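You operate a simulated robot arm through the tools that you are given. There is no shell and no other tool. Be economical: measure what you need, move in short steps, check, and stop when the job is done.

You are at the controls of a simulated two-armed robot. One attempt, no reset.

Task
Fill the leaf filter till oil shows in the vent sight glass.
Fine: one rack valve was left open: shut it first. Open vent and inlet before you start the pump; then stop it, shut the vent, then the inlet.

Only the result counts: the job must be done as asked and must still hold three seconds after the hand-in. Knocking over, shifting, dropping, spilling or breaking anything else fails it.

Robot
Two 6-joint arms with two-finger parallel grippers on one trunk, on a base that drives. Base frame: it is fixed to the floor where the robot stands at the start and does not move with it; the origin is under the middle of the robot, x ahead of it, y to its left, z up. Lengths are in m, angles in degrees, forces in N, time in s.
The left shoulder is at the start at [-0.07, 0.177, 0.844], the right one opposite. With the tool pointing down near the work surface each hand reaches from about 0.46 to 0.56 m from the robot's upright axis, wherever it stands, measured 20 degrees to its own side. Places, roughly: air regulator knob [1.1, -0.5, 1.2]; blow air valve [0.9, -0.4, 1.1]; finished oil valve [0.7, -0.1, 0.7]; heel drain valve [0.9, -0.4, 0.5]; inlet handwheel [0.4, 0.3, 0.6]; rack control plate [0.2, 0.6, 1.1]; rack start button [0.2, 0.6, 1.1]; rack stop button [0.2, 0.6, 1]; return valve [0.6, 0, 0.8]; vent sight glass [0.6, 0.1, 1.2]; vent valve [0.4, 0.3, 1.1]. Payload 1.57 kg a hand.
The tool frame of a hand sits at the grasp point between the pads (the TCP): z along the fingers, y along the line on which they close. The tips reach 0.03 m beyond it. Largest opening 0.08 m; finger width 0.017, thickness 0.012; the body of the gripper, 0.04 by 0.082 m, starts 0.08 m behind the TCP.
Orientation is that of the tool frame in the base frame, as a unit quaternion [w, x, y, z]. With the fingers straight down and closing along the base's y, the tool's x points along the base's -x, its y along +y and its z along -z.

Tools
- The arms move only by the tool jog_arm. It takes "left_motion", "right_motion" or both (then of equal length, played together; a hand with none holds still); each is one flat list of numbers, 7 for each row, row after row: the shift along the base's x, y, z in m, then the turn, a rotation vector about the base's x, y, z in degrees, then the opening, from 0 (shut) to 1 (fully open). In form: [x, y, z, rx, ry, rz, grip, x, y, z, rx, ry, rz, grip, ...]. A call has 1 to 10 rows; each row is the pose to reach, as a shift and turn from the pose commanded when the call began. A row lasts 0.2 s, in which the tool goes at most 0.05 m and 8.6 degrees; a call with a longer step from one row to the next is refused whole, and so is a gripper value outside its range. A pose out of reach is approached as far as the arm can. The call stops where the force on the tool passes 90 N (or 10 N more than at its start, if that is more) or the arm is blocked; 0.2 s more then pass. The fingers move at their own pace (about 0.072 m/s each) and stop on an object; they squeeze with about 39 N. The grip force told is the motor's: it shows also when the fingers shut on nothing. Time passes only in rows, and 0.2 s behind the last, so rows that repeat a pose let the fingers close. The reply holds the time, the measured pose of the TCP, the force on the tool along the base axes, the opening and the grip force, in the units named above and with some noise, with the torque about the TCP (base axes, N m) and any sound that the robot's microphone picked up.
- Cameras (640 x 400 px; columns grow to the right, rows downward): "scene" is now at [0.0252, 0.0123, 1.5778]; the picture's right is [0.22, -0.98, 0.00], its down [-0.69, -0.15, -0.71] and it looks along [0.69, 0.15, -0.71] (base axes); focal length 239 px, centre (320, 200). "left" rides on the left gripper at [0.072, 0.007, -0.122] in its tool frame; the picture's right is [-0.09, 1.00, 0.00], its down [-0.84, -0.08, -0.54] and it looks along [-0.54, -0.05, 0.84] (tool axes); focal length 238 px, centre (320, 200). "right" rides on the right gripper at [0.072, -0.007, -0.122] in its tool frame; the picture's right is [0.09, 1.00, 0.00], its down [-0.84, 0.08, -0.54] and it looks along [-0.54, 0.05, 0.84] (tool axes); focal length 238 px, centre (320, 200). There is no depth. A picture from a camera that has moved, and an enlarged one, comes with that camera's place and axes in the base frame and with its lens. The place of the scene camera against the robot may be out by one fixed shift of up to 0.018 m in any direction.
- capture(camera): a new picture of that camera. No time passes.
- lift_body(by): slides the trunk up (or, below 0, down) by that many m; the arms and the scene camera ride with it, the base frame stays. It gives what a move gives, with no picture.
- roll_base(legs): drives the robot by 1 to 6 legs, each [ahead, left, turn to the left] in m, m and degrees, along the robot's own axes; the way and the turn of a leg run together, so that a leg with both is an arc; at most 1.5 m and 180 degrees a leg. The arms and the cameras ride along, it lands a little off, and it stops where it bumps. It gives what a move gives.
- pan_tilt(pan, tilt): turns the head with the scene camera to pan (to the left, within 143 degrees either way) and tilt (down, from -29 to 69), counted from straight ahead of the robot. It gives what a move gives.
- close_up(camera, box): a new picture of the part [left, top, right, bottom] of that camera's present view, enlarged. No time passes.
- job_done(): hands the job in; it is judged then, once.

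Go step by step. Nothing tells you exact positions but the pictures and the camera data: compare them with the known pose of the tool, close in by small moves and look again before you grip or let go. The budget is 120 turns and 88 pictures, counting those below and the enlarged ones. Unless the task says otherwise, let go and move clear before handing in, and close with one line.

The tools are called after "Call:" by a JSON object that holds its "name" and its "arguments". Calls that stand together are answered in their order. jog_arm: Moves the arms, as the interface text tells. Its arguments: {"type":"object","properties":{"left_motion":{"type":"array","items":{"type":"number"}},"right_motion":{"type":"array","items":{"type":"number"}}},"required":[]} The other tools are called the same way: lift_body (by) slides the trunk up or down; roll_base (legs) drives the base; pan_tilt (pan, tilt) turns the head that bears the scene camera; capture (camera) takes a picture; close_up (camera, box) takes an enlarged picture of a part of a camera's view; job_done () hands the job in.

At the start:

```text
t: 0.0
left_tool_pos: [0.3999, 0.2939, 1.3232]
left_tool_rot: [0.0, 0.0, 1.0, -0.001]
left_wrist_force: [-0.2, 0.1, 0.1]
left_ft_torque: [0.02, -0.02, -0.03]
left_finger_gap: 0.08
left_gripper_force: 0.2
right_tool_pos: [0.3348, -0.0999, 1.3468]
right_tool_rot: [0.0, 0.0, 1.0, 0.0]
right_wrist_force: [0.5, 0.6, -0.4]
right_ft_torque: [0.0, 0.01, 0.0]
right_finger_gap: 0.08
right_gripper_force: 0.0
trunk travel left (down, up): [-0.286, 0.042]
robot x, y, heading: [0.0004, -0.0001, -0.0]
head pan, tilt: [12.4, 45.2]
```

scene: 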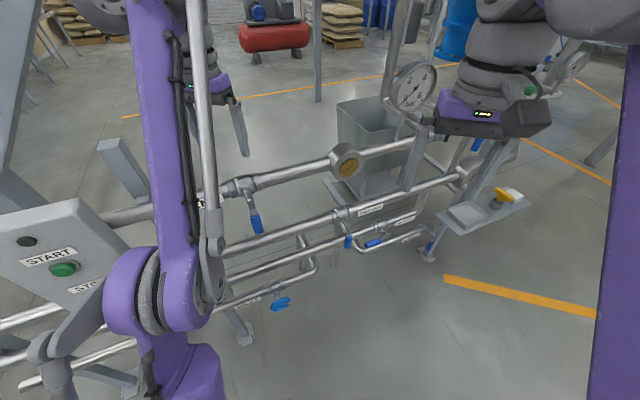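
right: 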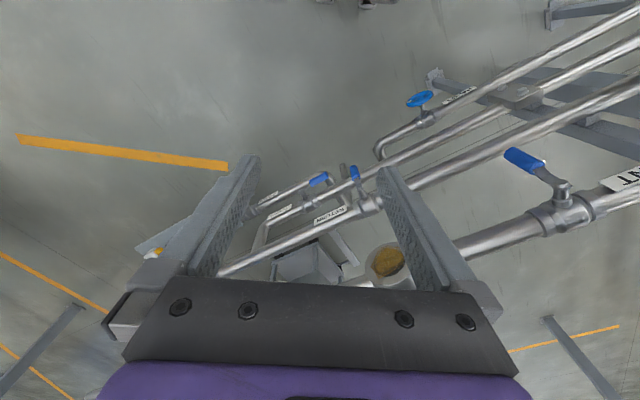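
left: 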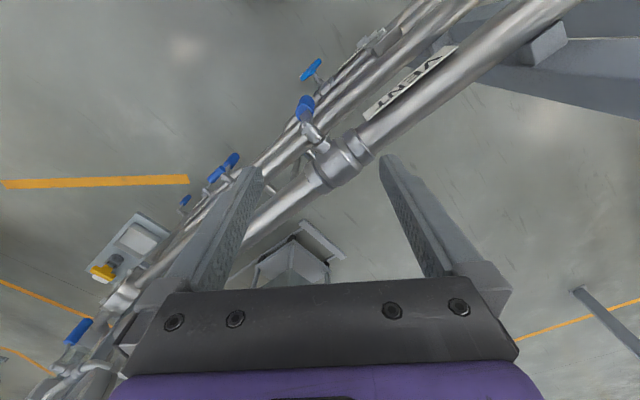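

I see a pipe rack running diagonally with a vent line on top, several blue handles, and a START/STOP plate at left. I'll look closer at each valve to find the one left open.

Call:
{"name": "close_up", "arguments": {"camera": "scene", "box": [200, 130, 360, 230]}}

Call:
{"name": "close_up", "arguments": {"camera": "scene", "box": [320, 130, 540, 270]}}

Call:
{"name": "close_up", "arguments": {"camera": "right", "box": [230, 80, 470, 230]}}

```text
4.00 times, centred on (280, 180) of scene
camera zoom: at [0.0252, 0.0123, 1.5778], right [0.22, -0.98, 0.0], down [-0.69, -0.15, -0.71], along [0.69, 0.15, -0.71], focal length 956 px, centre (480, 280)
```

zoom: 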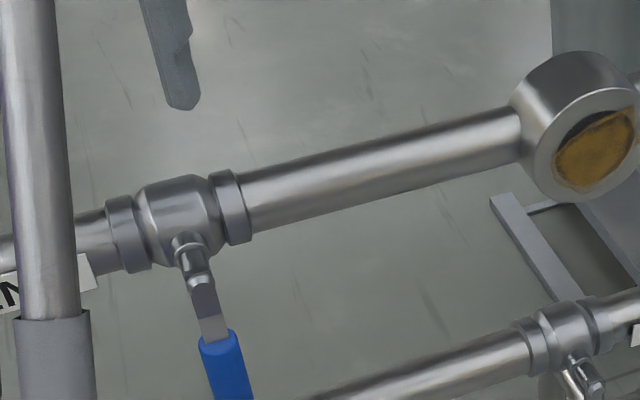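

```text
2.86 times, centred on (430, 200) of scene
camera zoom: at [0.0252, 0.0123, 1.5778], right [0.22, -0.98, 0.0], down [-0.69, -0.15, -0.71], along [0.69, 0.15, -0.71], focal length 683 px, centre (6, 200)
```

zoom: 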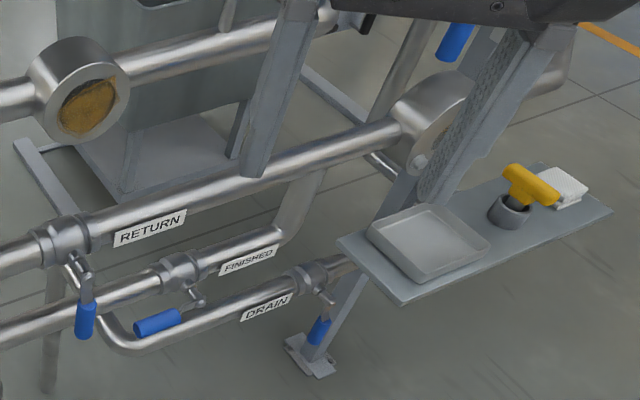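

```text
2.67 times, centred on (350, 155) of right
camera zoom: at [0.2641, -0.1059, 1.4684], right [-0.09, 1.0, 0.0], down [0.84, 0.08, 0.54], along [0.54, 0.05, -0.84], focal length 636 px, centre (240, 320)
```

zoom: 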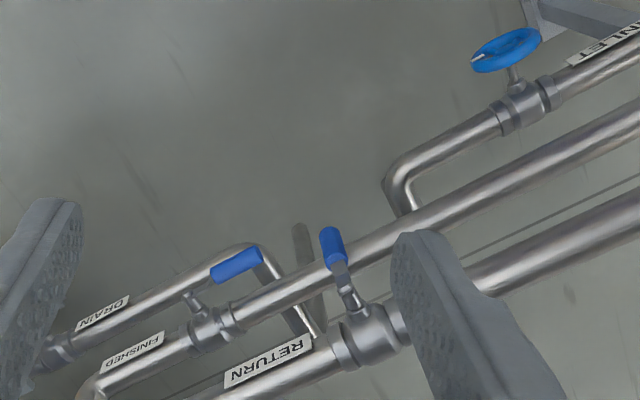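

The "FINISHED" lever lies along its pipe, so it looks open. The RETURN, DRAIN and VENT levers are across theirs. I'll check the blow air valve and the button plate next.

Call:
{"name": "pan_tilt", "arguments": {"pan": -28, "tilt": 30}}

Call:
{"name": "capture", "arguments": {"camera": "scene"}}

Call:
{"name": "pan_tilt", "arguments": {"pan": 55, "tilt": 45}}

Call:
{"name": "capture", "arguments": {"camera": "scene"}}

```text
t: 1.1
left_tool_pos: [0.3986, 0.2941, 1.3235]
left_tool_rot: [0.001, 0.0, 1.0, 0.0]
left_wrist_force: [-0.7, -0.5, -0.5]
left_ft_torque: [-0.01, -0.03, 0.02]
left_finger_gap: 0.0802
left_gripper_force: 0.1
right_tool_pos: [0.3356, -0.0992, 1.3454]
right_tool_rot: [0.001, 0.001, 1.0, -0.001]
right_wrist_force: [-1.3, -0.2, 0.4]
right_ft_torque: [0.0, -0.02, 0.01]
right_finger_gap: 0.0798
right_gripper_force: 0.0
trunk travel left (down, up): [-0.286, 0.042]
robot x, y, heading: [-0.0009, 0.0024, 0.0]
head pan, tilt: [-28.0, 30.0]
```

```text
81 pictures are left
camera scene: at [0.0258, -0.0476, 1.6006], right [-0.47, -0.88, 0.0], down [-0.44, 0.23, -0.87], along [0.76, -0.41, -0.5], focal length 239 px, centre (320, 200)
```

scene: 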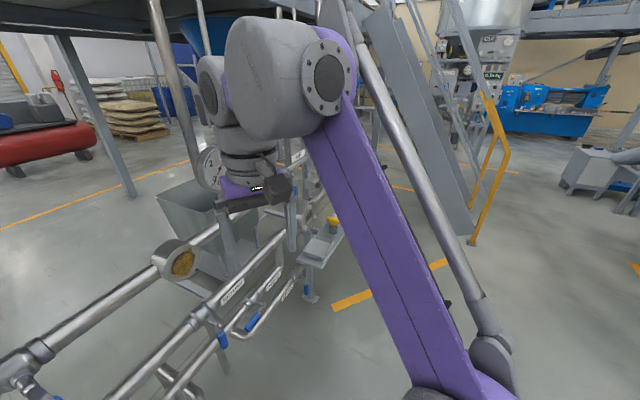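

```text
t: 2.6
left_tool_pos: [0.3989, 0.2938, 1.3222]
left_tool_rot: [0.0, 0.0, 1.0, 0.0]
left_wrist_force: [0.5, -0.1, 0.0]
left_ft_torque: [-0.01, 0.0, -0.04]
left_finger_gap: 0.0801
left_gripper_force: 0.1
right_tool_pos: [0.3349, -0.0992, 1.3463]
right_tool_rot: [0.0, 0.0, 1.0, -0.001]
right_wrist_force: [-0.2, -0.3, 0.4]
right_ft_torque: [-0.02, -0.03, 0.01]
right_finger_gap: 0.0801
right_gripper_force: 0.0
trunk travel left (down, up): [-0.286, 0.042]
robot x, y, heading: [0.0009, 0.0004, 0.1]
head pan, tilt: [55.0, 45.0]
```

```text
80 pictures are left
camera scene: at [-0.0074, 0.0614, 1.5781], right [0.82, -0.57, 0.0], down [-0.41, -0.58, -0.71], along [0.41, 0.58, -0.71], focal length 239 px, centre (320, 200)
```

scene: 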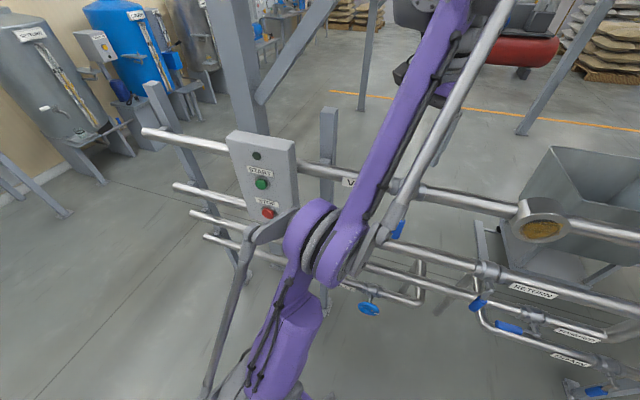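

The blow air valve is partly hidden behind the right hand, so I'll zoom in on what can be seen of it, and also on the plate.

Call:
{"name": "pan_tilt", "arguments": {"pan": -28, "tilt": 30}}

Call:
{"name": "close_up", "arguments": {"camera": "scene", "box": [190, 140, 350, 340]}}

Call:
{"name": "close_up", "arguments": {"camera": "left", "box": [20, 140, 260, 400]}}

```text
t: 4.2
left_tool_pos: [0.3986, 0.2948, 1.3219]
left_tool_rot: [0.0, 0.0, 1.0, 0.0]
left_wrist_force: [-0.2, 0.1, 0.3]
left_ft_torque: [0.0, 0.01, -0.05]
left_finger_gap: 0.0802
left_gripper_force: 0.1
right_tool_pos: [0.3358, -0.0991, 1.3464]
right_tool_rot: [0.0, 0.0, 1.0, 0.0]
right_wrist_force: [-0.1, 0.3, 0.5]
right_ft_torque: [-0.03, 0.0, 0.04]
right_finger_gap: 0.0798
right_gripper_force: 0.1
trunk travel left (down, up): [-0.286, 0.042]
robot x, y, heading: [0.0026, -0.0032, 0.2]
head pan, tilt: [-28.0, 30.0]
```

```text
2.00 times, centred on (270, 240) of scene
camera zoom: at [0.0258, -0.0476, 1.6006], right [-0.47, -0.88, 0.0], down [-0.44, 0.23, -0.87], along [0.76, -0.41, -0.5], focal length 478 px, centre (420, 120)
```

zoom: 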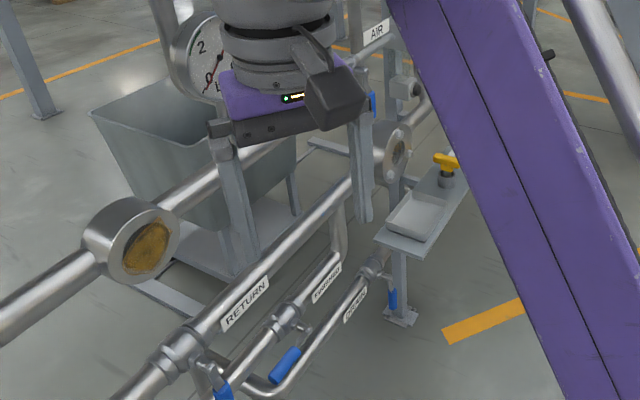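

```text
1.54 times, centred on (140, 270) of left
camera zoom: at [0.3264, 0.301, 1.4438], right [0.09, 1.0, 0.0], down [0.84, -0.08, 0.54], along [0.54, -0.05, -0.84], focal length 367 px, centre (597, 92)
```

zoom: 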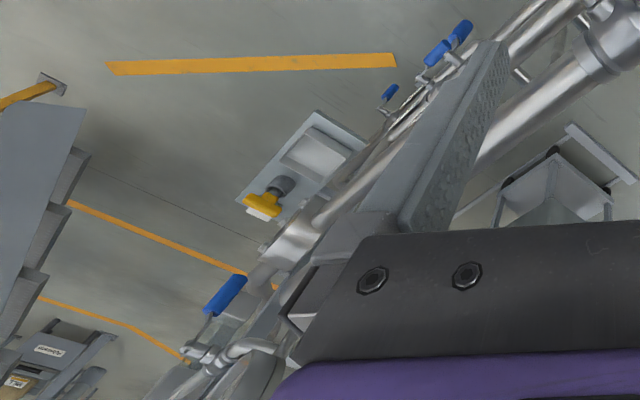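

The rack runs about 35° off the robot's front, with all the handles roughly 0.5 m away. The other levers hang down (shut), so only FINISHED is open. I'll back off, turn to face the rack, and slide right to the finished valve.

Call:
{"name": "roll_base", "arguments": {"legs": [[-0.2, 0, 0], [0, 0, 35], [0, -0.39, 0]]}}

Call:
{"name": "pan_tilt", "arguments": {"pan": -12, "tilt": 48}}

Call:
{"name": "capture", "arguments": {"camera": "scene"}}

Call:
{"name": "capture", "arguments": {"camera": "right"}}

```text
t: 11.0
left_tool_pos: [0.1812, 0.1528, 1.3224]
left_tool_rot: [0.001, -0.296, 0.955, 0.0]
left_wrist_force: [-0.2, -0.5, 0.2]
left_ft_torque: [0.03, -0.04, -0.01]
left_finger_gap: 0.0803
left_gripper_force: 0.0
right_tool_pos: [0.3508, -0.2093, 1.3476]
right_tool_rot: [0.001, -0.296, 0.955, 0.0]
right_wrist_force: [0.3, 0.3, -0.6]
right_ft_torque: [-0.01, -0.01, 0.0]
right_finger_gap: 0.0799
right_gripper_force: 0.0
trunk travel left (down, up): [-0.286, 0.042]
robot x, y, heading: [0.0199, -0.318, 34.6]
head pan, tilt: [-28.0, 30.0]
```

```text
t: 11.8
left_tool_pos: [0.18, 0.1516, 1.3228]
left_tool_rot: [0.0, -0.296, 0.955, 0.0]
left_wrist_force: [0.9, 0.3, 0.8]
left_ft_torque: [0.0, 0.0, -0.01]
left_finger_gap: 0.0801
left_gripper_force: 0.0
right_tool_pos: [0.3526, -0.2097, 1.3462]
right_tool_rot: [0.001, -0.295, 0.955, 0.0]
right_wrist_force: [0.2, -0.3, -0.1]
right_ft_torque: [0.04, 0.03, -0.02]
right_finger_gap: 0.0801
right_gripper_force: 0.0
trunk travel left (down, up): [-0.286, 0.042]
robot x, y, heading: [0.0154, -0.3164, 34.3]
head pan, tilt: [-12.0, 48.0]
```

```text
77 pictures are left
camera scene: at [0.0437, -0.3152, 1.5739], right [0.38, -0.93, 0.0], down [-0.69, -0.28, -0.67], along [0.62, 0.25, -0.74], focal length 239 px, centre (320, 200)
```

scene: 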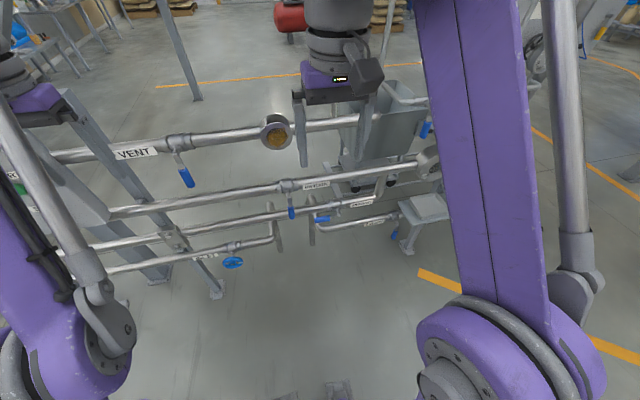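

```text
76 pictures are left
camera right: at [0.2958, -0.2551, 1.4684], right [-0.64, 0.77, 0.0], down [0.65, 0.54, 0.54], along [0.42, 0.35, -0.84], focal length 238 px, centre (320, 200)
```

right: 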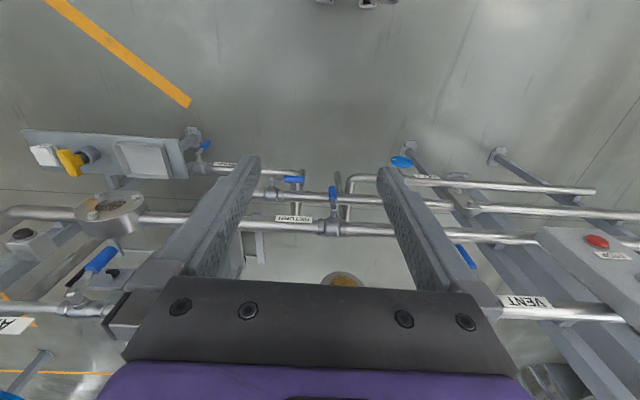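

Now the robot faces the rack squarely. I'll zoom in on the finished valve in both views so I can triangulate it.

Call:
{"name": "close_up", "arguments": {"camera": "scene", "box": [260, 160, 420, 260]}}

Call:
{"name": "close_up", "arguments": {"camera": "right", "box": [200, 130, 360, 250]}}

Call:
{"name": "close_up", "arguments": {"camera": "right", "box": [0, 100, 220, 360]}}

```text
4.00 times, centred on (340, 210) of scene
camera zoom: at [0.0437, -0.3152, 1.5739], right [0.38, -0.93, 0.0], down [-0.69, -0.28, -0.67], along [0.62, 0.25, -0.74], focal length 956 px, centre (240, 160)
```

zoom: 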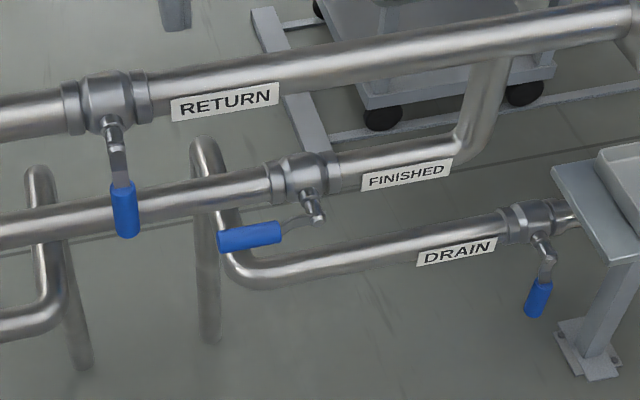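

```text
3.33 times, centred on (280, 190) of right
camera zoom: at [0.2958, -0.2551, 1.4684], right [-0.64, 0.77, 0.0], down [0.65, 0.54, 0.54], along [0.42, 0.35, -0.84], focal length 794 px, centre (453, 233)
```

zoom: 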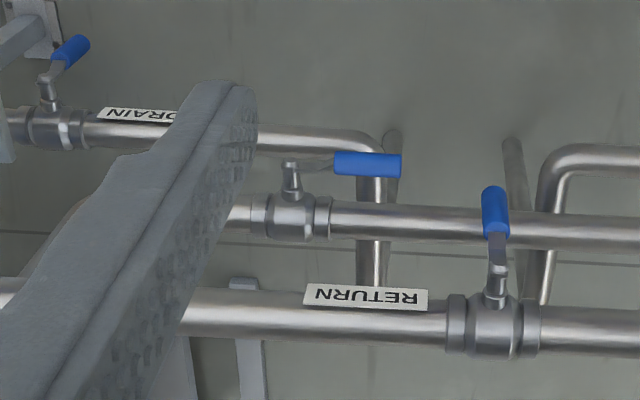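

```text
1.54 times, centred on (110, 230) of right
camera zoom: at [0.2958, -0.2551, 1.4684], right [-0.64, 0.77, 0.0], down [0.65, 0.54, 0.54], along [0.42, 0.35, -0.84], focal length 367 px, centre (643, 154)
```

zoom: 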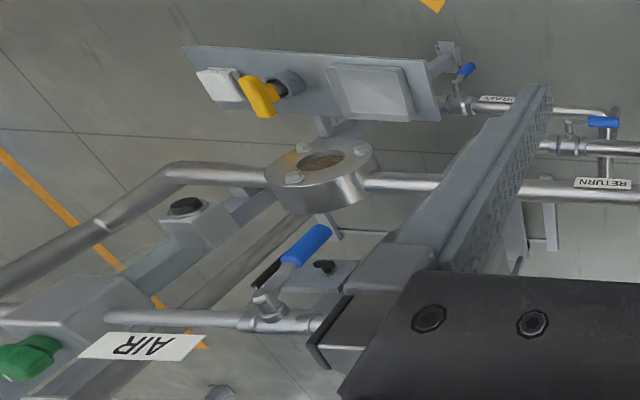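

The finished lever's pivot is at about (0.70, -0.135, 0.74). It points left along the pipe to about (0.64, -0.043, 0.72). I'll bring the right hand level, pointing at the rack with the fingers closed, then lower it in front of the valve.

Call:
{"name": "jog_arm", "arguments": {"right_motion": [0.0226, 0.0074, -0.01, 4.81, -7.0, 0, 0, 0.0452, 0.0148, -0.02, 9.62, -14.0, 0, 0, 0.0678, 0.0222, -0.03, 14.43, -21.0, 0, 0, 0.0904, 0.0296, -0.04, 19.24, -28.0, 0, 0, 0.113, 0.037, -0.05, 24.05, -35.0, 0, 0, 0.1356, 0.0444, -0.06, 28.86, -42.0, 0, 0, 0.1582, 0.0518, -0.07, 33.67, -49.0, 0, 0, 0.1808, 0.0592, -0.08, 38.48, -56.0, 0, 0, 0.2034, 0.0666, -0.09, 43.29, -63.0, 0, 0, 0.226, 0.074, -0.1, 48.1, -70.0, 0, 0]}}

Call:
{"name": "capture", "arguments": {"camera": "scene"}}

```text
t: 14.0
left_tool_pos: [0.1806, 0.1522, 1.3232]
left_tool_rot: [0.0, -0.296, 0.955, 0.001]
left_wrist_force: [0.5, -0.2, 0.1]
left_ft_torque: [-0.03, -0.02, -0.04]
left_finger_gap: 0.0798
left_gripper_force: 0.1
right_tool_pos: [0.5629, -0.1359, 1.2511]
right_tool_rot: [0.617, -0.229, 0.727, 0.198]
right_wrist_force: [0.5, -0.8, 0.4]
right_ft_torque: [-0.02, 0.03, 0.01]
right_finger_gap: 0.0
right_gripper_force: 21.5
right hand out of reach, approached as far as the arm can: row 10
trunk travel left (down, up): [-0.286, 0.042]
robot x, y, heading: [0.0181, -0.3152, 34.4]
head pan, tilt: [-12.0, 48.0]
```

```text
72 pictures are left
camera scene: at [0.0438, -0.3151, 1.5739], right [0.38, -0.92, 0.0], down [-0.69, -0.28, -0.67], along [0.62, 0.25, -0.74], focal length 239 px, centre (320, 200)
```

scene: 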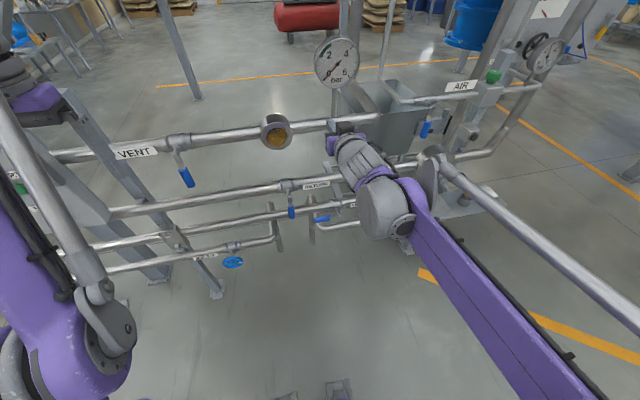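

The arm's reach was nearly used up at that height. I'll lower the hand in front of the rack and finish levelling it.

Call:
{"name": "jog_arm", "arguments": {"right_motion": [-0.005, -0.005, -0.045, 0.5, -0.7, 0, 0, -0.005, -0.005, -0.09, 1, -1.4, 0, 0, -0.005, -0.005, -0.135, 1.5, -2.2, 0, 0, -0.005, -0.005, -0.18, 2, -2.9, 0, 0, -0.005, -0.005, -0.225, 2.5, -3.6, 0, 0, -0.005, -0.005, -0.27, 2.8, -4.1, 0, 0, -0.005, -0.005, -0.315, 2.8, -4.1, 0, 0, -0.005, -0.005, -0.36, 2.8, -4.1, 0, 0, -0.005, -0.005, -0.38, 2.8, -4.1, 0, 0]}}

Call:
{"name": "capture", "arguments": {"camera": "scene"}}

Call:
{"name": "capture", "arguments": {"camera": "right"}}

```text
t: 16.0
left_tool_pos: [0.18, 0.153, 1.3217]
left_tool_rot: [-0.001, -0.296, 0.955, 0.0]
left_wrist_force: [0.4, 0.3, 0.6]
left_ft_torque: [0.0, 0.04, -0.01]
left_finger_gap: 0.0801
left_gripper_force: 0.1
right_tool_pos: [0.5727, -0.1317, 0.8815]
right_tool_rot: [0.648, -0.22, 0.699, 0.206]
right_wrist_force: [0.3, -0.4, -0.1]
right_ft_torque: [0.0, 0.03, 0.0]
right_finger_gap: 0.0002
right_gripper_force: 21.2
right hand out of reach, approached as far as the arm can: row 8, 9
trunk travel left (down, up): [-0.286, 0.042]
robot x, y, heading: [0.016, -0.3147, 34.4]
head pan, tilt: [-12.0, 48.0]
```

```text
71 pictures are left
camera scene: at [0.0437, -0.3152, 1.5739], right [0.38, -0.92, 0.0], down [-0.69, -0.28, -0.67], along [0.62, 0.25, -0.74], focal length 239 px, centre (320, 200)
```

scene: 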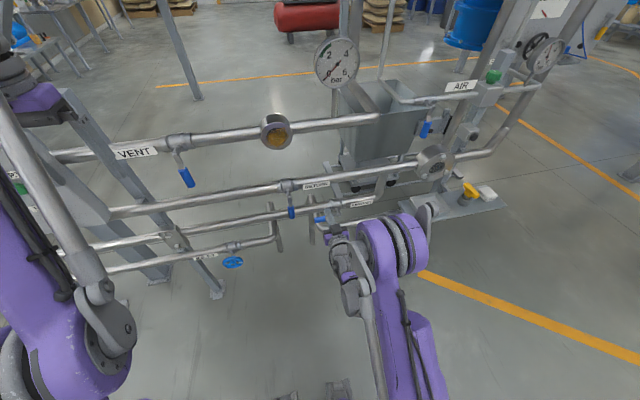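

```text
70 pictures are left
camera right: at [0.4732, -0.2096, 0.8192], right [-0.58, 0.81, -0.09], down [-0.43, -0.21, 0.88], along [0.69, 0.55, 0.47], focal length 238 px, centre (320, 200)
```

right: 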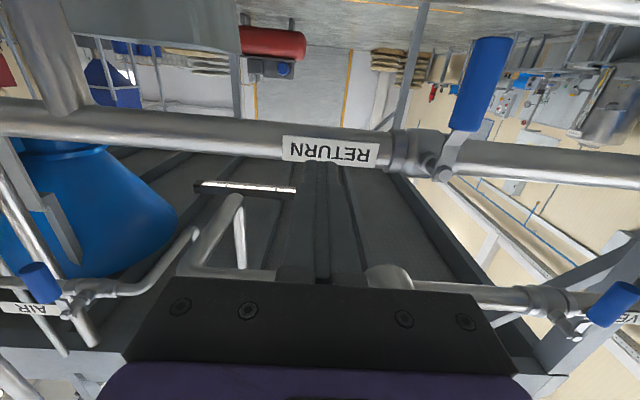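

The hand is level at z 0.88 but at a reach limit there. I'll lower the trunk 0.10 m to bring it to the valve's height, just above the lever, then look before driving in.

Call:
{"name": "lift_body", "arguments": {"by": -0.1}}

Call:
{"name": "close_up", "arguments": {"camera": "scene", "box": [240, 140, 440, 290]}}

Call:
{"name": "capture", "arguments": {"camera": "right"}}

```text
t: 17.3
left_tool_pos: [0.175, 0.1482, 1.1969]
left_tool_rot: [-0.025, -0.296, 0.955, -0.008]
left_wrist_force: [0.7, 1.2, 0.6]
left_ft_torque: [0.03, 0.01, 0.02]
left_finger_gap: 0.08
left_gripper_force: 0.1
right_tool_pos: [0.5675, -0.1341, 0.7794]
right_tool_rot: [0.645, -0.219, 0.704, 0.202]
right_wrist_force: [-0.4, 1.1, 0.1]
right_ft_torque: [0.02, 0.0, -0.02]
right_finger_gap: 0.0001
right_gripper_force: 21.6
trunk travel left (down, up): [-0.186, 0.142]
robot x, y, heading: [0.0175, -0.317, 34.6]
head pan, tilt: [-12.0, 48.0]
```

```text
2.67 times, centred on (340, 215) of scene
camera zoom: at [0.0471, -0.3129, 1.4717], right [0.38, -0.92, 0.0], down [-0.69, -0.28, -0.67], along [0.62, 0.25, -0.74], focal length 637 px, centre (267, 160)
```

zoom: 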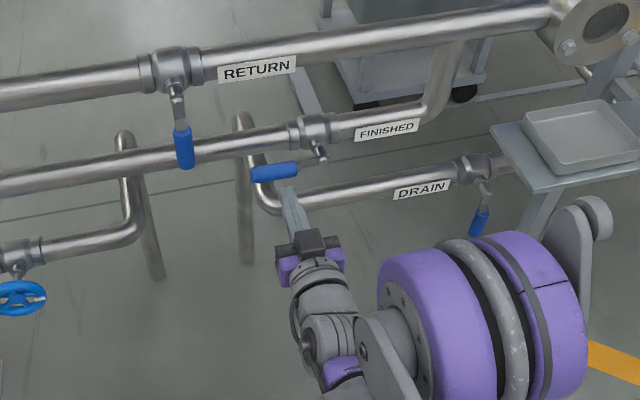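

```text
68 pictures are left
camera right: at [0.468, -0.2109, 0.7174], right [-0.57, 0.81, -0.09], down [-0.43, -0.2, 0.88], along [0.7, 0.54, 0.47], focal length 238 px, centre (320, 200)
```

right: 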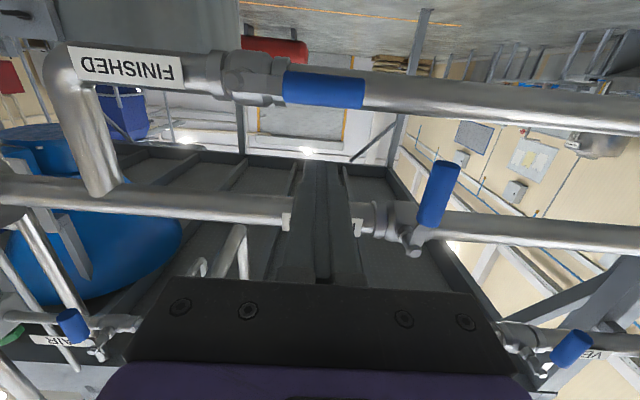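

The fingertips are about 3 cm above the lever's level and in line with its blue grip. I'll drive ahead 0.085 m.

Call:
{"name": "roll_base", "arguments": {"legs": [[0.085, 0, 0]]}}

Call:
{"name": "capture", "arguments": {"camera": "right"}}

Call:
{"name": "close_up", "arguments": {"camera": "scene", "box": [240, 140, 440, 290]}}

```text
t: 18.4
left_tool_pos: [0.2461, 0.1963, 1.1971]
left_tool_rot: [-0.025, -0.296, 0.955, -0.008]
left_wrist_force: [-0.6, 0.6, 0.3]
left_ft_torque: [-0.01, 0.01, 0.02]
left_finger_gap: 0.08
left_gripper_force: 0.1
right_tool_pos: [0.6387, -0.0859, 0.778]
right_tool_rot: [0.645, -0.219, 0.704, 0.202]
right_wrist_force: [-0.8, -0.6, 0.8]
right_ft_torque: [0.01, -0.02, -0.01]
right_finger_gap: 0.0001
right_gripper_force: 21.1
trunk travel left (down, up): [-0.186, 0.142]
robot x, y, heading: [0.0873, -0.2703, 34.4]
head pan, tilt: [-12.0, 48.0]
```

```text
67 pictures are left
camera right: at [0.5384, -0.1627, 0.7171], right [-0.57, 0.81, -0.09], down [-0.43, -0.2, 0.88], along [0.7, 0.54, 0.46], focal length 238 px, centre (320, 200)
```

right: 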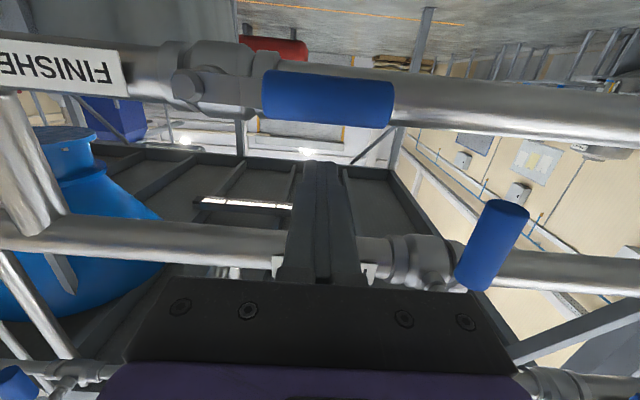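

```text
2.67 times, centred on (340, 215) of scene
camera zoom: at [0.118, -0.2645, 1.4716], right [0.38, -0.92, 0.0], down [-0.69, -0.28, -0.67], along [0.62, 0.25, -0.74], focal length 637 px, centre (267, 160)
```

zoom: 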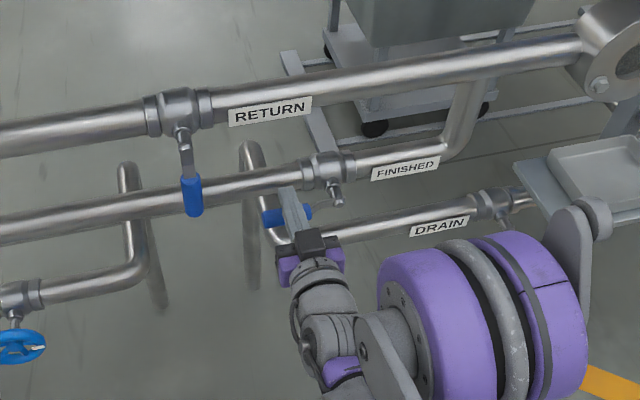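

The tips overlap the lever in depth and sit just above it. The arm can't reach much lower at this trunk height, so I'll raise the arm 0.11 m and lower the trunk by the same amount before pushing.

Call:
{"name": "jog_arm", "arguments": {"right_motion": [0, 0, 0.04, 0, 0, 0, 0, 0, 0, 0.08, 0, 0, 0, 0, 0, 0, 0.12, 0, 0, 0, 0]}}

Call:
{"name": "lift_body", "arguments": {"by": -0.115}}

Call:
{"name": "capture", "arguments": {"camera": "right"}}

```text
t: 19.2
left_tool_pos: [0.2438, 0.1955, 1.1975]
left_tool_rot: [-0.024, -0.295, 0.955, -0.007]
left_wrist_force: [-0.6, 0.7, -1.4]
left_ft_torque: [0.02, 0.01, -0.02]
left_finger_gap: 0.0802
left_gripper_force: 0.0
right_tool_pos: [0.6366, -0.0856, 0.9004]
right_tool_rot: [0.645, -0.219, 0.703, 0.203]
right_wrist_force: [-1.0, -1.0, 0.5]
right_ft_torque: [0.03, -0.02, -0.04]
right_finger_gap: 0.0
right_gripper_force: 21.5
trunk travel left (down, up): [-0.186, 0.142]
robot x, y, heading: [0.0848, -0.2697, 34.7]
head pan, tilt: [-12.0, 48.0]
```

```text
t: 20.6
left_tool_pos: [0.2546, 0.2023, 1.0624]
left_tool_rot: [-0.038, -0.295, 0.955, -0.01]
left_wrist_force: [0.5, -0.6, 1.1]
left_ft_torque: [0.0, 0.0, 0.02]
left_finger_gap: 0.08
left_gripper_force: 0.1
right_tool_pos: [0.6385, -0.0847, 0.7842]
right_tool_rot: [0.645, -0.218, 0.704, 0.201]
right_wrist_force: [0.9, 0.3, -0.2]
right_ft_torque: [0.03, 0.02, 0.0]
right_finger_gap: 0.0
right_gripper_force: 21.9
trunk travel left (down, up): [-0.071, 0.257]
robot x, y, heading: [0.0906, -0.2671, 34.4]
head pan, tilt: [-12.0, 48.0]
```

```text
65 pictures are left
camera right: at [0.537, -0.1619, 0.7229], right [-0.57, 0.82, -0.09], down [-0.43, -0.2, 0.88], along [0.7, 0.54, 0.46], focal length 238 px, centre (320, 200)
```

right: 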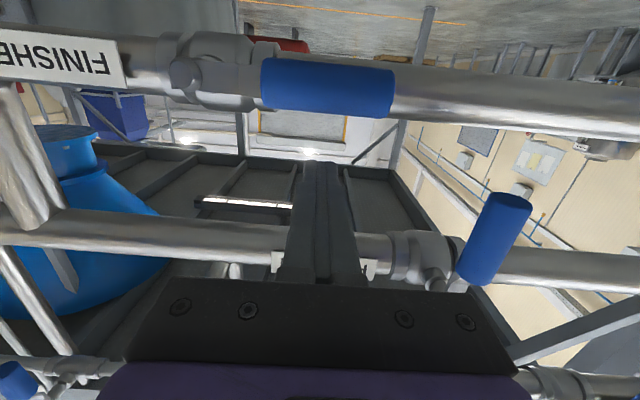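

I'm set above the lever, so I'll push it down along its arc to the hanging position.

Call:
{"name": "jog_arm", "arguments": {"right_motion": [0.008, 0.002, -0.02, 0, 0, 0, 0, 0.007, 0.004, -0.043, 0, 0, 0, 0, 0.008, 0.002, -0.063, 0, 0, 0, 0, 0.013, -0.005, -0.082, 0, 0, 0, 0, 0.02, -0.015, -0.098, 0, 0, 0, 0, 0.029, -0.028, -0.11, 0, 0, 0, 0, 0.039, -0.044, -0.118, 0, 0, 0, 0, 0.044, -0.051, -0.119, 0, 0, 0, 0]}}

Call:
{"name": "capture", "arguments": {"camera": "right"}}

Call:
{"name": "close_up", "arguments": {"camera": "scene", "box": [240, 120, 440, 270]}}

```text
t: 22.4
left_tool_pos: [0.2557, 0.2022, 1.0626]
left_tool_rot: [-0.039, -0.295, 0.955, -0.01]
left_wrist_force: [0.5, -0.1, 0.1]
left_ft_torque: [0.0, -0.02, 0.02]
left_finger_gap: 0.0799
left_gripper_force: 0.1
right_tool_pos: [0.6652, -0.115, 0.6531]
right_tool_rot: [0.606, -0.173, 0.752, 0.192]
right_wrist_force: [0.5, 0.8, 0.2]
right_ft_torque: [0.01, -0.01, -0.01]
right_finger_gap: 0.0
right_gripper_force: 20.7
right hand out of reach, approached as far as the arm can: row 4, 5, 6, 7, 8
trunk travel left (down, up): [-0.071, 0.257]
robot x, y, heading: [0.0891, -0.2666, 34.3]
head pan, tilt: [-12.0, 48.0]
```

```text
64 pictures are left
camera right: at [0.5516, -0.1828, 0.6055], right [-0.51, 0.86, -0.01], down [-0.33, -0.18, 0.93], along [0.8, 0.48, 0.37], focal length 238 px, centre (320, 200)
```

right: 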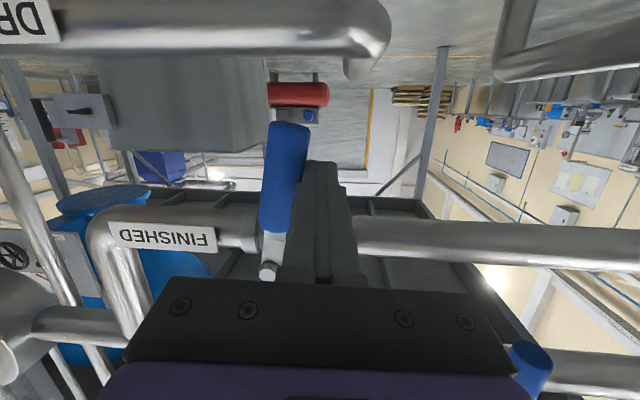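

```text
2.67 times, centred on (340, 195) of scene
camera zoom: at [0.1404, -0.2492, 1.3506], right [0.38, -0.92, 0.0], down [-0.69, -0.28, -0.67], along [0.62, 0.25, -0.74], focal length 637 px, centre (267, 213)
```

zoom: 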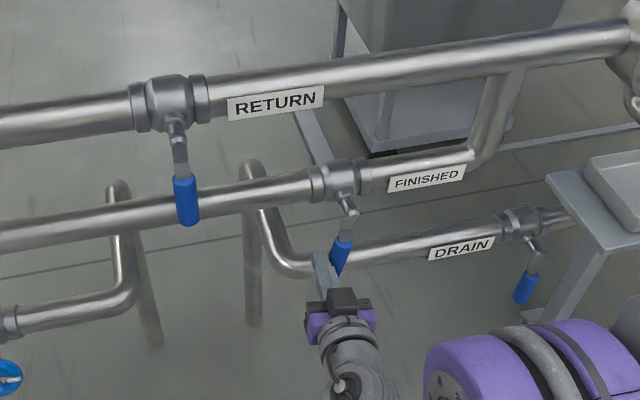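

The lever is nearly down, but the arm stopped a little short on reach. I'll raise the contact point slightly and push further right until I feel the stop.

Call:
{"name": "jog_arm", "arguments": {"right_motion": [0, 0, 0.02, 0, 0, 0, 0, 0.003, -0.004, 0.035, 0, 0, 0, 0, 0.009, -0.013, 0.04, 0, 0, 0, 0, 0.014, -0.021, 0.04, 0, 0, 0, 0]}}

Call:
{"name": "capture", "arguments": {"camera": "right"}}

```text
t: 23.4
left_tool_pos: [0.2539, 0.2043, 1.0626]
left_tool_rot: [-0.036, -0.295, 0.955, -0.012]
left_wrist_force: [-0.4, 0.1, 0.4]
left_ft_torque: [0.01, 0.01, 0.01]
left_finger_gap: 0.0798
left_gripper_force: 0.0
right_tool_pos: [0.6746, -0.1277, 0.6799]
right_tool_rot: [0.608, -0.159, 0.754, 0.19]
right_wrist_force: [-4.0, 9.1, 10.2]
right_ft_torque: [-0.03, -0.24, 0.22]
right_finger_gap: 0.0003
right_gripper_force: 22.0
right hand out of reach, approached as far as the arm can: row 1, 2, 3, 4
trunk travel left (down, up): [-0.071, 0.257]
robot x, y, heading: [0.0884, -0.2677, 34.6]
head pan, tilt: [-12.0, 48.0]
```

```text
62 pictures are left
camera right: at [0.5589, -0.1926, 0.6322], right [-0.49, 0.87, 0.0], down [-0.32, -0.19, 0.93], along [0.81, 0.45, 0.37], focal length 238 px, centre (320, 200)
```

right: 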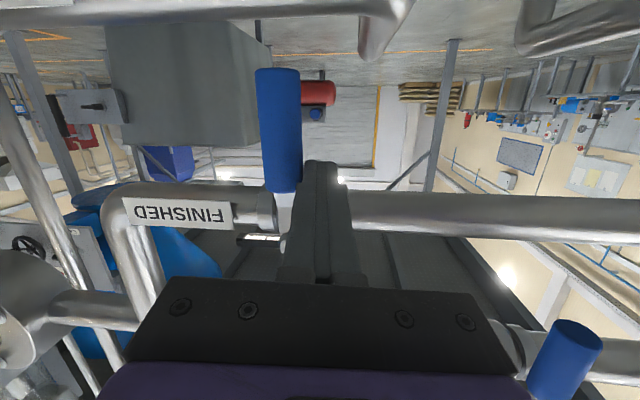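

The lever now looks about vertical, with about 10 N of contact. I'll push a touch more to confirm the stop.

Call:
{"name": "jog_arm", "arguments": {"right_motion": [0.006, -0.008, -0.015, 0, 0, 0, 0, 0.012, -0.017, -0.02, 0, 0, 0, 0, 0.012, -0.017, -0.02, 0, 0, 0, 0]}}

Call:
{"name": "capture", "arguments": {"camera": "right"}}

Call:
{"name": "close_up", "arguments": {"camera": "scene", "box": [240, 120, 440, 270]}}

```text
t: 24.1
left_tool_pos: [0.252, 0.2054, 1.0633]
left_tool_rot: [-0.037, -0.297, 0.954, -0.011]
left_wrist_force: [0.1, 0.0, 0.3]
left_ft_torque: [0.03, 0.01, -0.01]
left_finger_gap: 0.0799
left_gripper_force: 0.1
right_tool_pos: [0.6773, -0.1265, 0.6694]
right_tool_rot: [0.605, -0.163, 0.756, 0.191]
right_wrist_force: [-16.9, 17.0, 9.3]
right_ft_torque: [-0.08, -0.24, 0.26]
right_finger_gap: 0.0
right_gripper_force: 21.2
right hand out of reach, approached as far as the arm can: row 1, 2
trunk travel left (down, up): [-0.071, 0.257]
robot x, y, heading: [0.0863, -0.2687, 34.5]
head pan, tilt: [-12.0, 48.0]
stopped in row 3 (right hand): the force on the tool passed its limit at 108 N (the readings are from after the stop); the commanded pose is now the measured one
```

```text
61 pictures are left
camera right: at [0.5621, -0.1924, 0.6218], right [-0.49, 0.87, 0.0], down [-0.32, -0.18, 0.93], along [0.81, 0.46, 0.37], focal length 238 px, centre (320, 200)
```

right: 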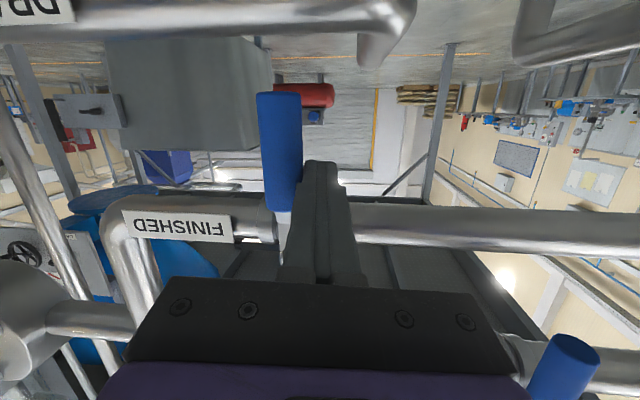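

```text
2.67 times, centred on (340, 195) of scene
camera zoom: at [0.139, -0.2483, 1.3504], right [0.39, -0.92, 0.0], down [-0.69, -0.29, -0.67], along [0.62, 0.26, -0.74], focal length 637 px, centre (267, 213)
```

zoom: 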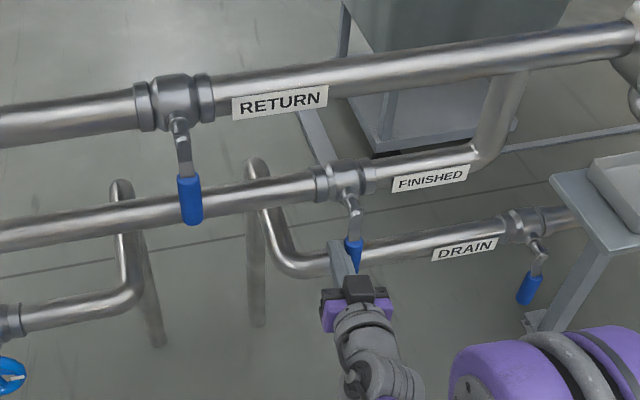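

The lever reached its stop and hangs straight down, so the finished valve is shut. I'll ease off, back away, and slide left to a station covering the buttons (left hand) and the vent and inlet (right hand).

Call:
{"name": "jog_arm", "arguments": {"right_motion": [-0.006, 0.008, 0, 0, 0, 0, 0]}}

Call:
{"name": "roll_base", "arguments": {"legs": [[-0.17, 0, 0], [0, 0.45, 0]]}}

Call:
{"name": "lift_body", "arguments": {"by": 0.22}}

Call:
{"name": "pan_tilt", "arguments": {"pan": 0, "tilt": 45}}

Call:
{"name": "capture", "arguments": {"camera": "scene"}}

Call:
{"name": "capture", "arguments": {"camera": "left"}}

Call:
{"name": "capture", "arguments": {"camera": "right"}}

```text
t: 24.5
left_tool_pos: [0.2543, 0.2041, 1.0631]
left_tool_rot: [-0.038, -0.297, 0.954, -0.011]
left_wrist_force: [-0.7, 0.0, 0.4]
left_ft_torque: [0.0, -0.01, -0.03]
left_finger_gap: 0.0799
left_gripper_force: 0.2
right_tool_pos: [0.6754, -0.1237, 0.6688]
right_tool_rot: [0.605, -0.158, 0.757, 0.188]
right_wrist_force: [0.8, -0.3, -1.0]
right_ft_torque: [0.03, -0.02, -0.01]
right_finger_gap: 0.0004
right_gripper_force: 21.4
trunk travel left (down, up): [-0.071, 0.257]
robot x, y, heading: [0.0885, -0.2656, 34.5]
head pan, tilt: [-12.0, 48.0]
```

```text
t: 30.1
left_tool_pos: [-0.1465, 0.479, 1.0625]
left_tool_rot: [-0.038, -0.298, 0.954, -0.011]
left_wrist_force: [-0.4, 0.4, -0.4]
left_ft_torque: [0.0, -0.03, -0.03]
left_finger_gap: 0.0801
left_gripper_force: 0.0
right_tool_pos: [0.2754, 0.1527, 0.6687]
right_tool_rot: [0.606, -0.159, 0.756, 0.189]
right_wrist_force: [0.3, 0.9, -0.1]
right_ft_torque: [-0.03, -0.01, 0.0]
right_finger_gap: 0.0
right_gripper_force: 21.0
trunk travel left (down, up): [-0.071, 0.257]
robot x, y, heading: [-0.3146, 0.0061, 34.8]
head pan, tilt: [-12.0, 48.0]
```

```text
t: 32.4
left_tool_pos: [-0.1475, 0.4792, 1.2829]
left_tool_rot: [-0.038, -0.298, 0.954, -0.011]
left_wrist_force: [0.5, -0.8, 0.5]
left_ft_torque: [0.0, -0.02, 0.0]
left_finger_gap: 0.08
left_gripper_force: 0.0
right_tool_pos: [0.274, 0.1522, 0.888]
right_tool_rot: [0.605, -0.16, 0.757, 0.189]
right_wrist_force: [0.2, 0.4, 0.1]
right_ft_torque: [0.03, -0.02, 0.01]
right_finger_gap: 0.0
right_gripper_force: 21.0
trunk travel left (down, up): [-0.291, 0.037]
robot x, y, heading: [-0.3074, 0.0094, 34.5]
head pan, tilt: [-12.0, 48.0]
```

```text
t: 33.1
left_tool_pos: [-0.146, 0.4799, 1.2828]
left_tool_rot: [-0.038, -0.298, 0.954, -0.01]
left_wrist_force: [-1.0, 0.2, 0.3]
left_ft_torque: [0.0, 0.01, 0.03]
left_finger_gap: 0.08
left_gripper_force: 0.1
right_tool_pos: [0.275, 0.1521, 0.8879]
right_tool_rot: [0.605, -0.16, 0.756, 0.19]
right_wrist_force: [-0.2, -0.7, 0.5]
right_ft_torque: [0.02, 0.05, 0.0]
right_finger_gap: 0.0
right_gripper_force: 21.6
trunk travel left (down, up): [-0.291, 0.037]
robot x, y, heading: [-0.3132, 0.0052, 34.7]
head pan, tilt: [0.0, 45.0]
```

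```text
59 pictures are left
camera scene: at [-0.2917, 0.0243, 1.5836], right [0.57, -0.82, 0.0], down [-0.58, -0.4, -0.71], along [0.58, 0.4, -0.71], focal length 239 px, centre (320, 200)
```

scene: 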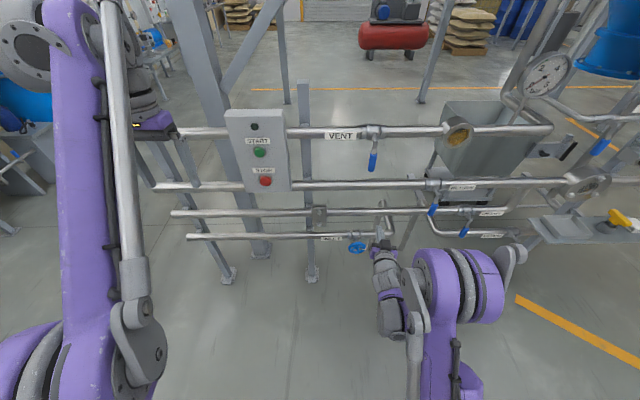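

```text
58 pictures are left
camera left: at [-0.2019, 0.4494, 1.4092], right [-0.49, 0.87, -0.01], down [0.77, 0.44, 0.47], along [0.42, 0.23, -0.88], focal length 238 px, centre (320, 200)
```

left: 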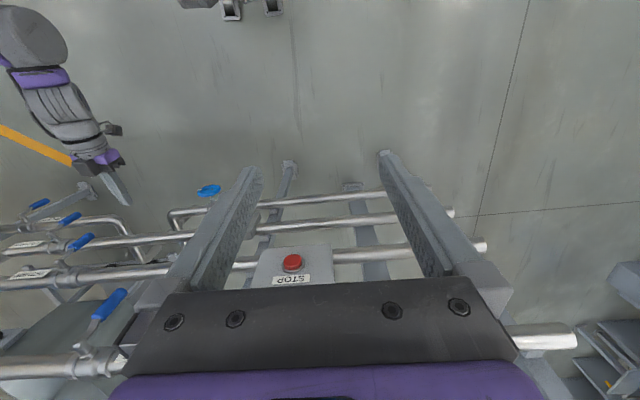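

```text
57 pictures are left
camera right: at [0.1591, 0.088, 0.8412], right [-0.49, 0.87, 0.0], down [-0.32, -0.18, 0.93], along [0.81, 0.45, 0.37], focal length 238 px, centre (320, 200)
```

right: 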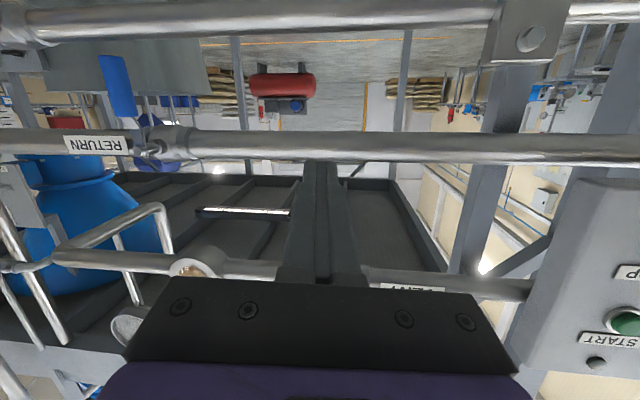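

I have a good station here. I'll zoom in on the handwheel, the vent valve with its sight glass, and the buttons.

Call:
{"name": "close_up", "arguments": {"camera": "scene", "box": [310, 215, 406, 275]}}

Call:
{"name": "close_up", "arguments": {"camera": "scene", "box": [340, 105, 500, 205]}}

Call:
{"name": "close_up", "arguments": {"camera": "scene", "box": [210, 100, 306, 200]}}

```text
6.67 times, centred on (358, 245) of scene
camera zoom: at [-0.2917, 0.0243, 1.5836], right [0.57, -0.82, 0.0], down [-0.58, -0.4, -0.71], along [0.58, 0.4, -0.71], focal length 1593 px, centre (67, -100)
```

zoom: 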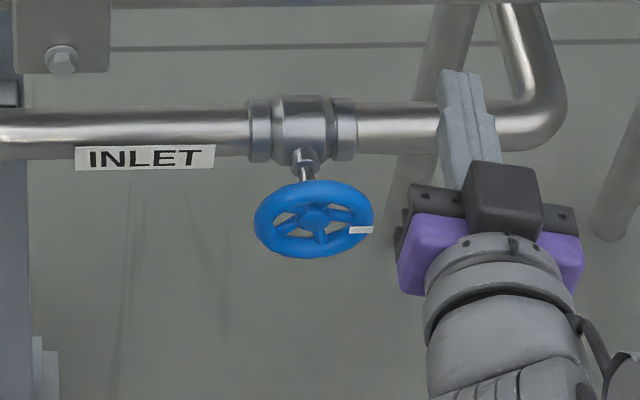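

```text
4.00 times, centred on (420, 155) of scene
camera zoom: at [-0.2917, 0.0243, 1.5836], right [0.57, -0.82, 0.0], down [-0.58, -0.4, -0.71], along [0.58, 0.4, -0.71], focal length 956 px, centre (-80, 380)
```

zoom: 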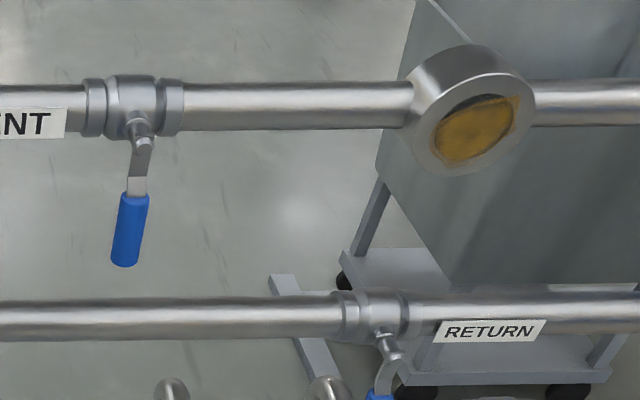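

```text
4.00 times, centred on (258, 150) of scene
camera zoom: at [-0.2917, 0.0243, 1.5836], right [0.57, -0.82, 0.0], down [-0.58, -0.4, -0.71], along [0.58, 0.4, -0.71], focal length 956 px, centre (568, 400)
```

zoom: 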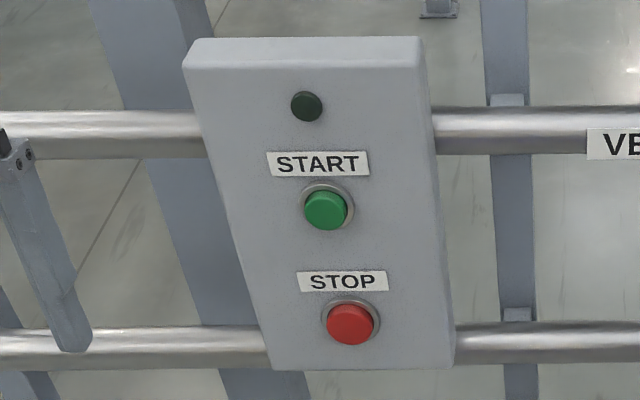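

The vent lever hangs from about z 1.14 at the robot's lateral 0, and the inlet wheel is around z 0.55 facing me. I'll raise the right hand to the right of the vent lever's grip, then drive in.

Call:
{"name": "jog_arm", "arguments": {"right_motion": [0.0034, -0.005, 0.044, 0, 0, 0, 0, 0.007, -0.01, 0.088, 0, 0, 0, 0, 0.01, -0.015, 0.132, 0, 0, 0, 0, 0.0136, -0.02, 0.175, 0, 0, 0, 0]}}

Call:
{"name": "roll_base", "arguments": {"legs": [[0.09, 0, 0]]}}

Call:
{"name": "capture", "arguments": {"camera": "right"}}

Call:
{"name": "capture", "arguments": {"camera": "scene"}}

```text
t: 34.1
left_tool_pos: [-0.147, 0.4794, 1.2834]
left_tool_rot: [-0.037, -0.298, 0.954, -0.011]
left_wrist_force: [-0.4, -0.5, -0.8]
left_ft_torque: [0.03, -0.01, -0.04]
left_finger_gap: 0.0798
left_gripper_force: 0.0
right_tool_pos: [0.2871, 0.1307, 1.0648]
right_tool_rot: [0.605, -0.16, 0.756, 0.189]
right_wrist_force: [0.8, 0.0, -0.1]
right_ft_torque: [0.0, -0.03, 0.0]
right_finger_gap: 0.0001
right_gripper_force: 21.8
trunk travel left (down, up): [-0.291, 0.037]
robot x, y, heading: [-0.3078, 0.0091, 34.8]
head pan, tilt: [0.0, 45.0]
```

```text
t: 35.2
left_tool_pos: [-0.0718, 0.5318, 1.2825]
left_tool_rot: [-0.038, -0.298, 0.954, -0.011]
left_wrist_force: [0.1, -0.8, -0.4]
left_ft_torque: [-0.02, 0.02, 0.01]
left_finger_gap: 0.0801
left_gripper_force: 0.1
right_tool_pos: [0.3618, 0.1836, 1.0629]
right_tool_rot: [0.605, -0.161, 0.756, 0.19]
right_wrist_force: [-0.1, 0.3, -0.5]
right_ft_torque: [0.01, -0.01, -0.01]
right_finger_gap: 0.0
right_gripper_force: 21.1
trunk travel left (down, up): [-0.291, 0.037]
robot x, y, heading: [-0.2365, 0.0583, 34.8]
head pan, tilt: [0.0, 45.0]
```

```text
53 pictures are left
camera right: at [0.246, 0.1189, 1.0164], right [-0.49, 0.87, 0.0], down [-0.32, -0.18, 0.93], along [0.81, 0.45, 0.37], focal length 238 px, centre (320, 200)
```

right: 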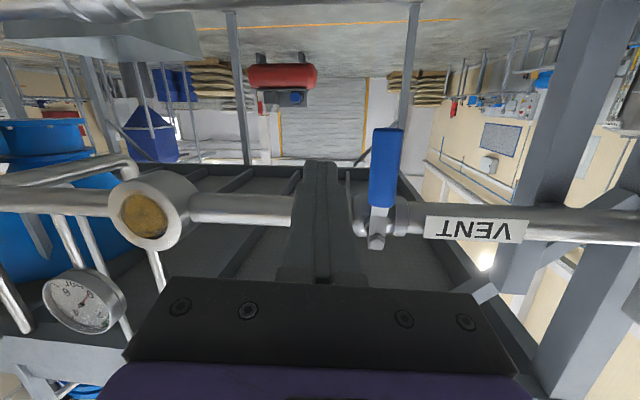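

```text
52 pictures are left
camera scene: at [-0.217, 0.0761, 1.5835], right [0.57, -0.82, 0.0], down [-0.58, -0.4, -0.71], along [0.58, 0.4, -0.71], focal length 239 px, centre (320, 200)
```

scene: 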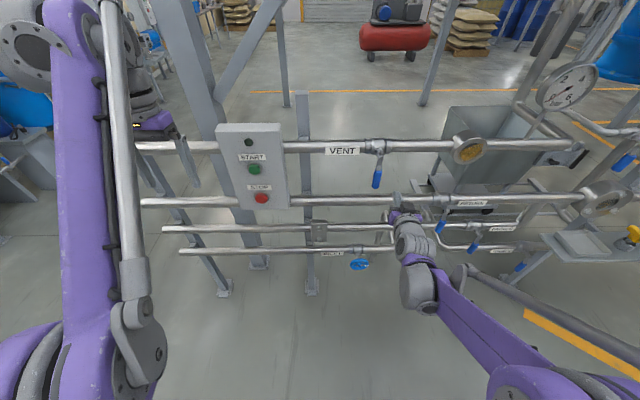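

The fingertips are to the right of the vent lever at about the right height. I'll drive ahead 0.07 m.

Call:
{"name": "roll_base", "arguments": {"legs": [[0.07, 0, 0]]}}

Call:
{"name": "capture", "arguments": {"camera": "right"}}

```text
t: 36.3
left_tool_pos: [-0.0166, 0.5703, 1.2815]
left_tool_rot: [-0.037, -0.299, 0.954, -0.01]
left_wrist_force: [-0.4, 0.4, 0.3]
left_ft_torque: [0.01, 0.05, 0.01]
left_finger_gap: 0.0798
left_gripper_force: 0.1
right_tool_pos: [0.4182, 0.2223, 1.0629]
right_tool_rot: [0.604, -0.161, 0.757, 0.19]
right_wrist_force: [-1.7, 0.3, -0.4]
right_ft_torque: [0.0, -0.01, -0.02]
right_finger_gap: 0.0
right_gripper_force: 21.2
trunk travel left (down, up): [-0.291, 0.037]
robot x, y, heading: [-0.1786, 0.1021, 34.8]
head pan, tilt: [0.0, 45.0]
```

```text
51 pictures are left
camera right: at [0.3021, 0.1582, 1.0163], right [-0.49, 0.87, 0.0], down [-0.32, -0.18, 0.93], along [0.81, 0.45, 0.37], focal length 238 px, centre (320, 200)
```

right: 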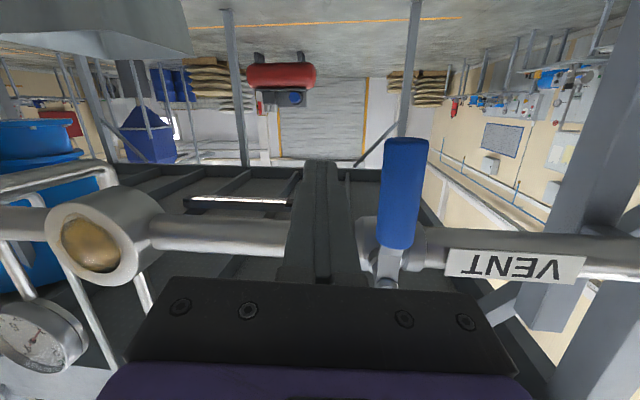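

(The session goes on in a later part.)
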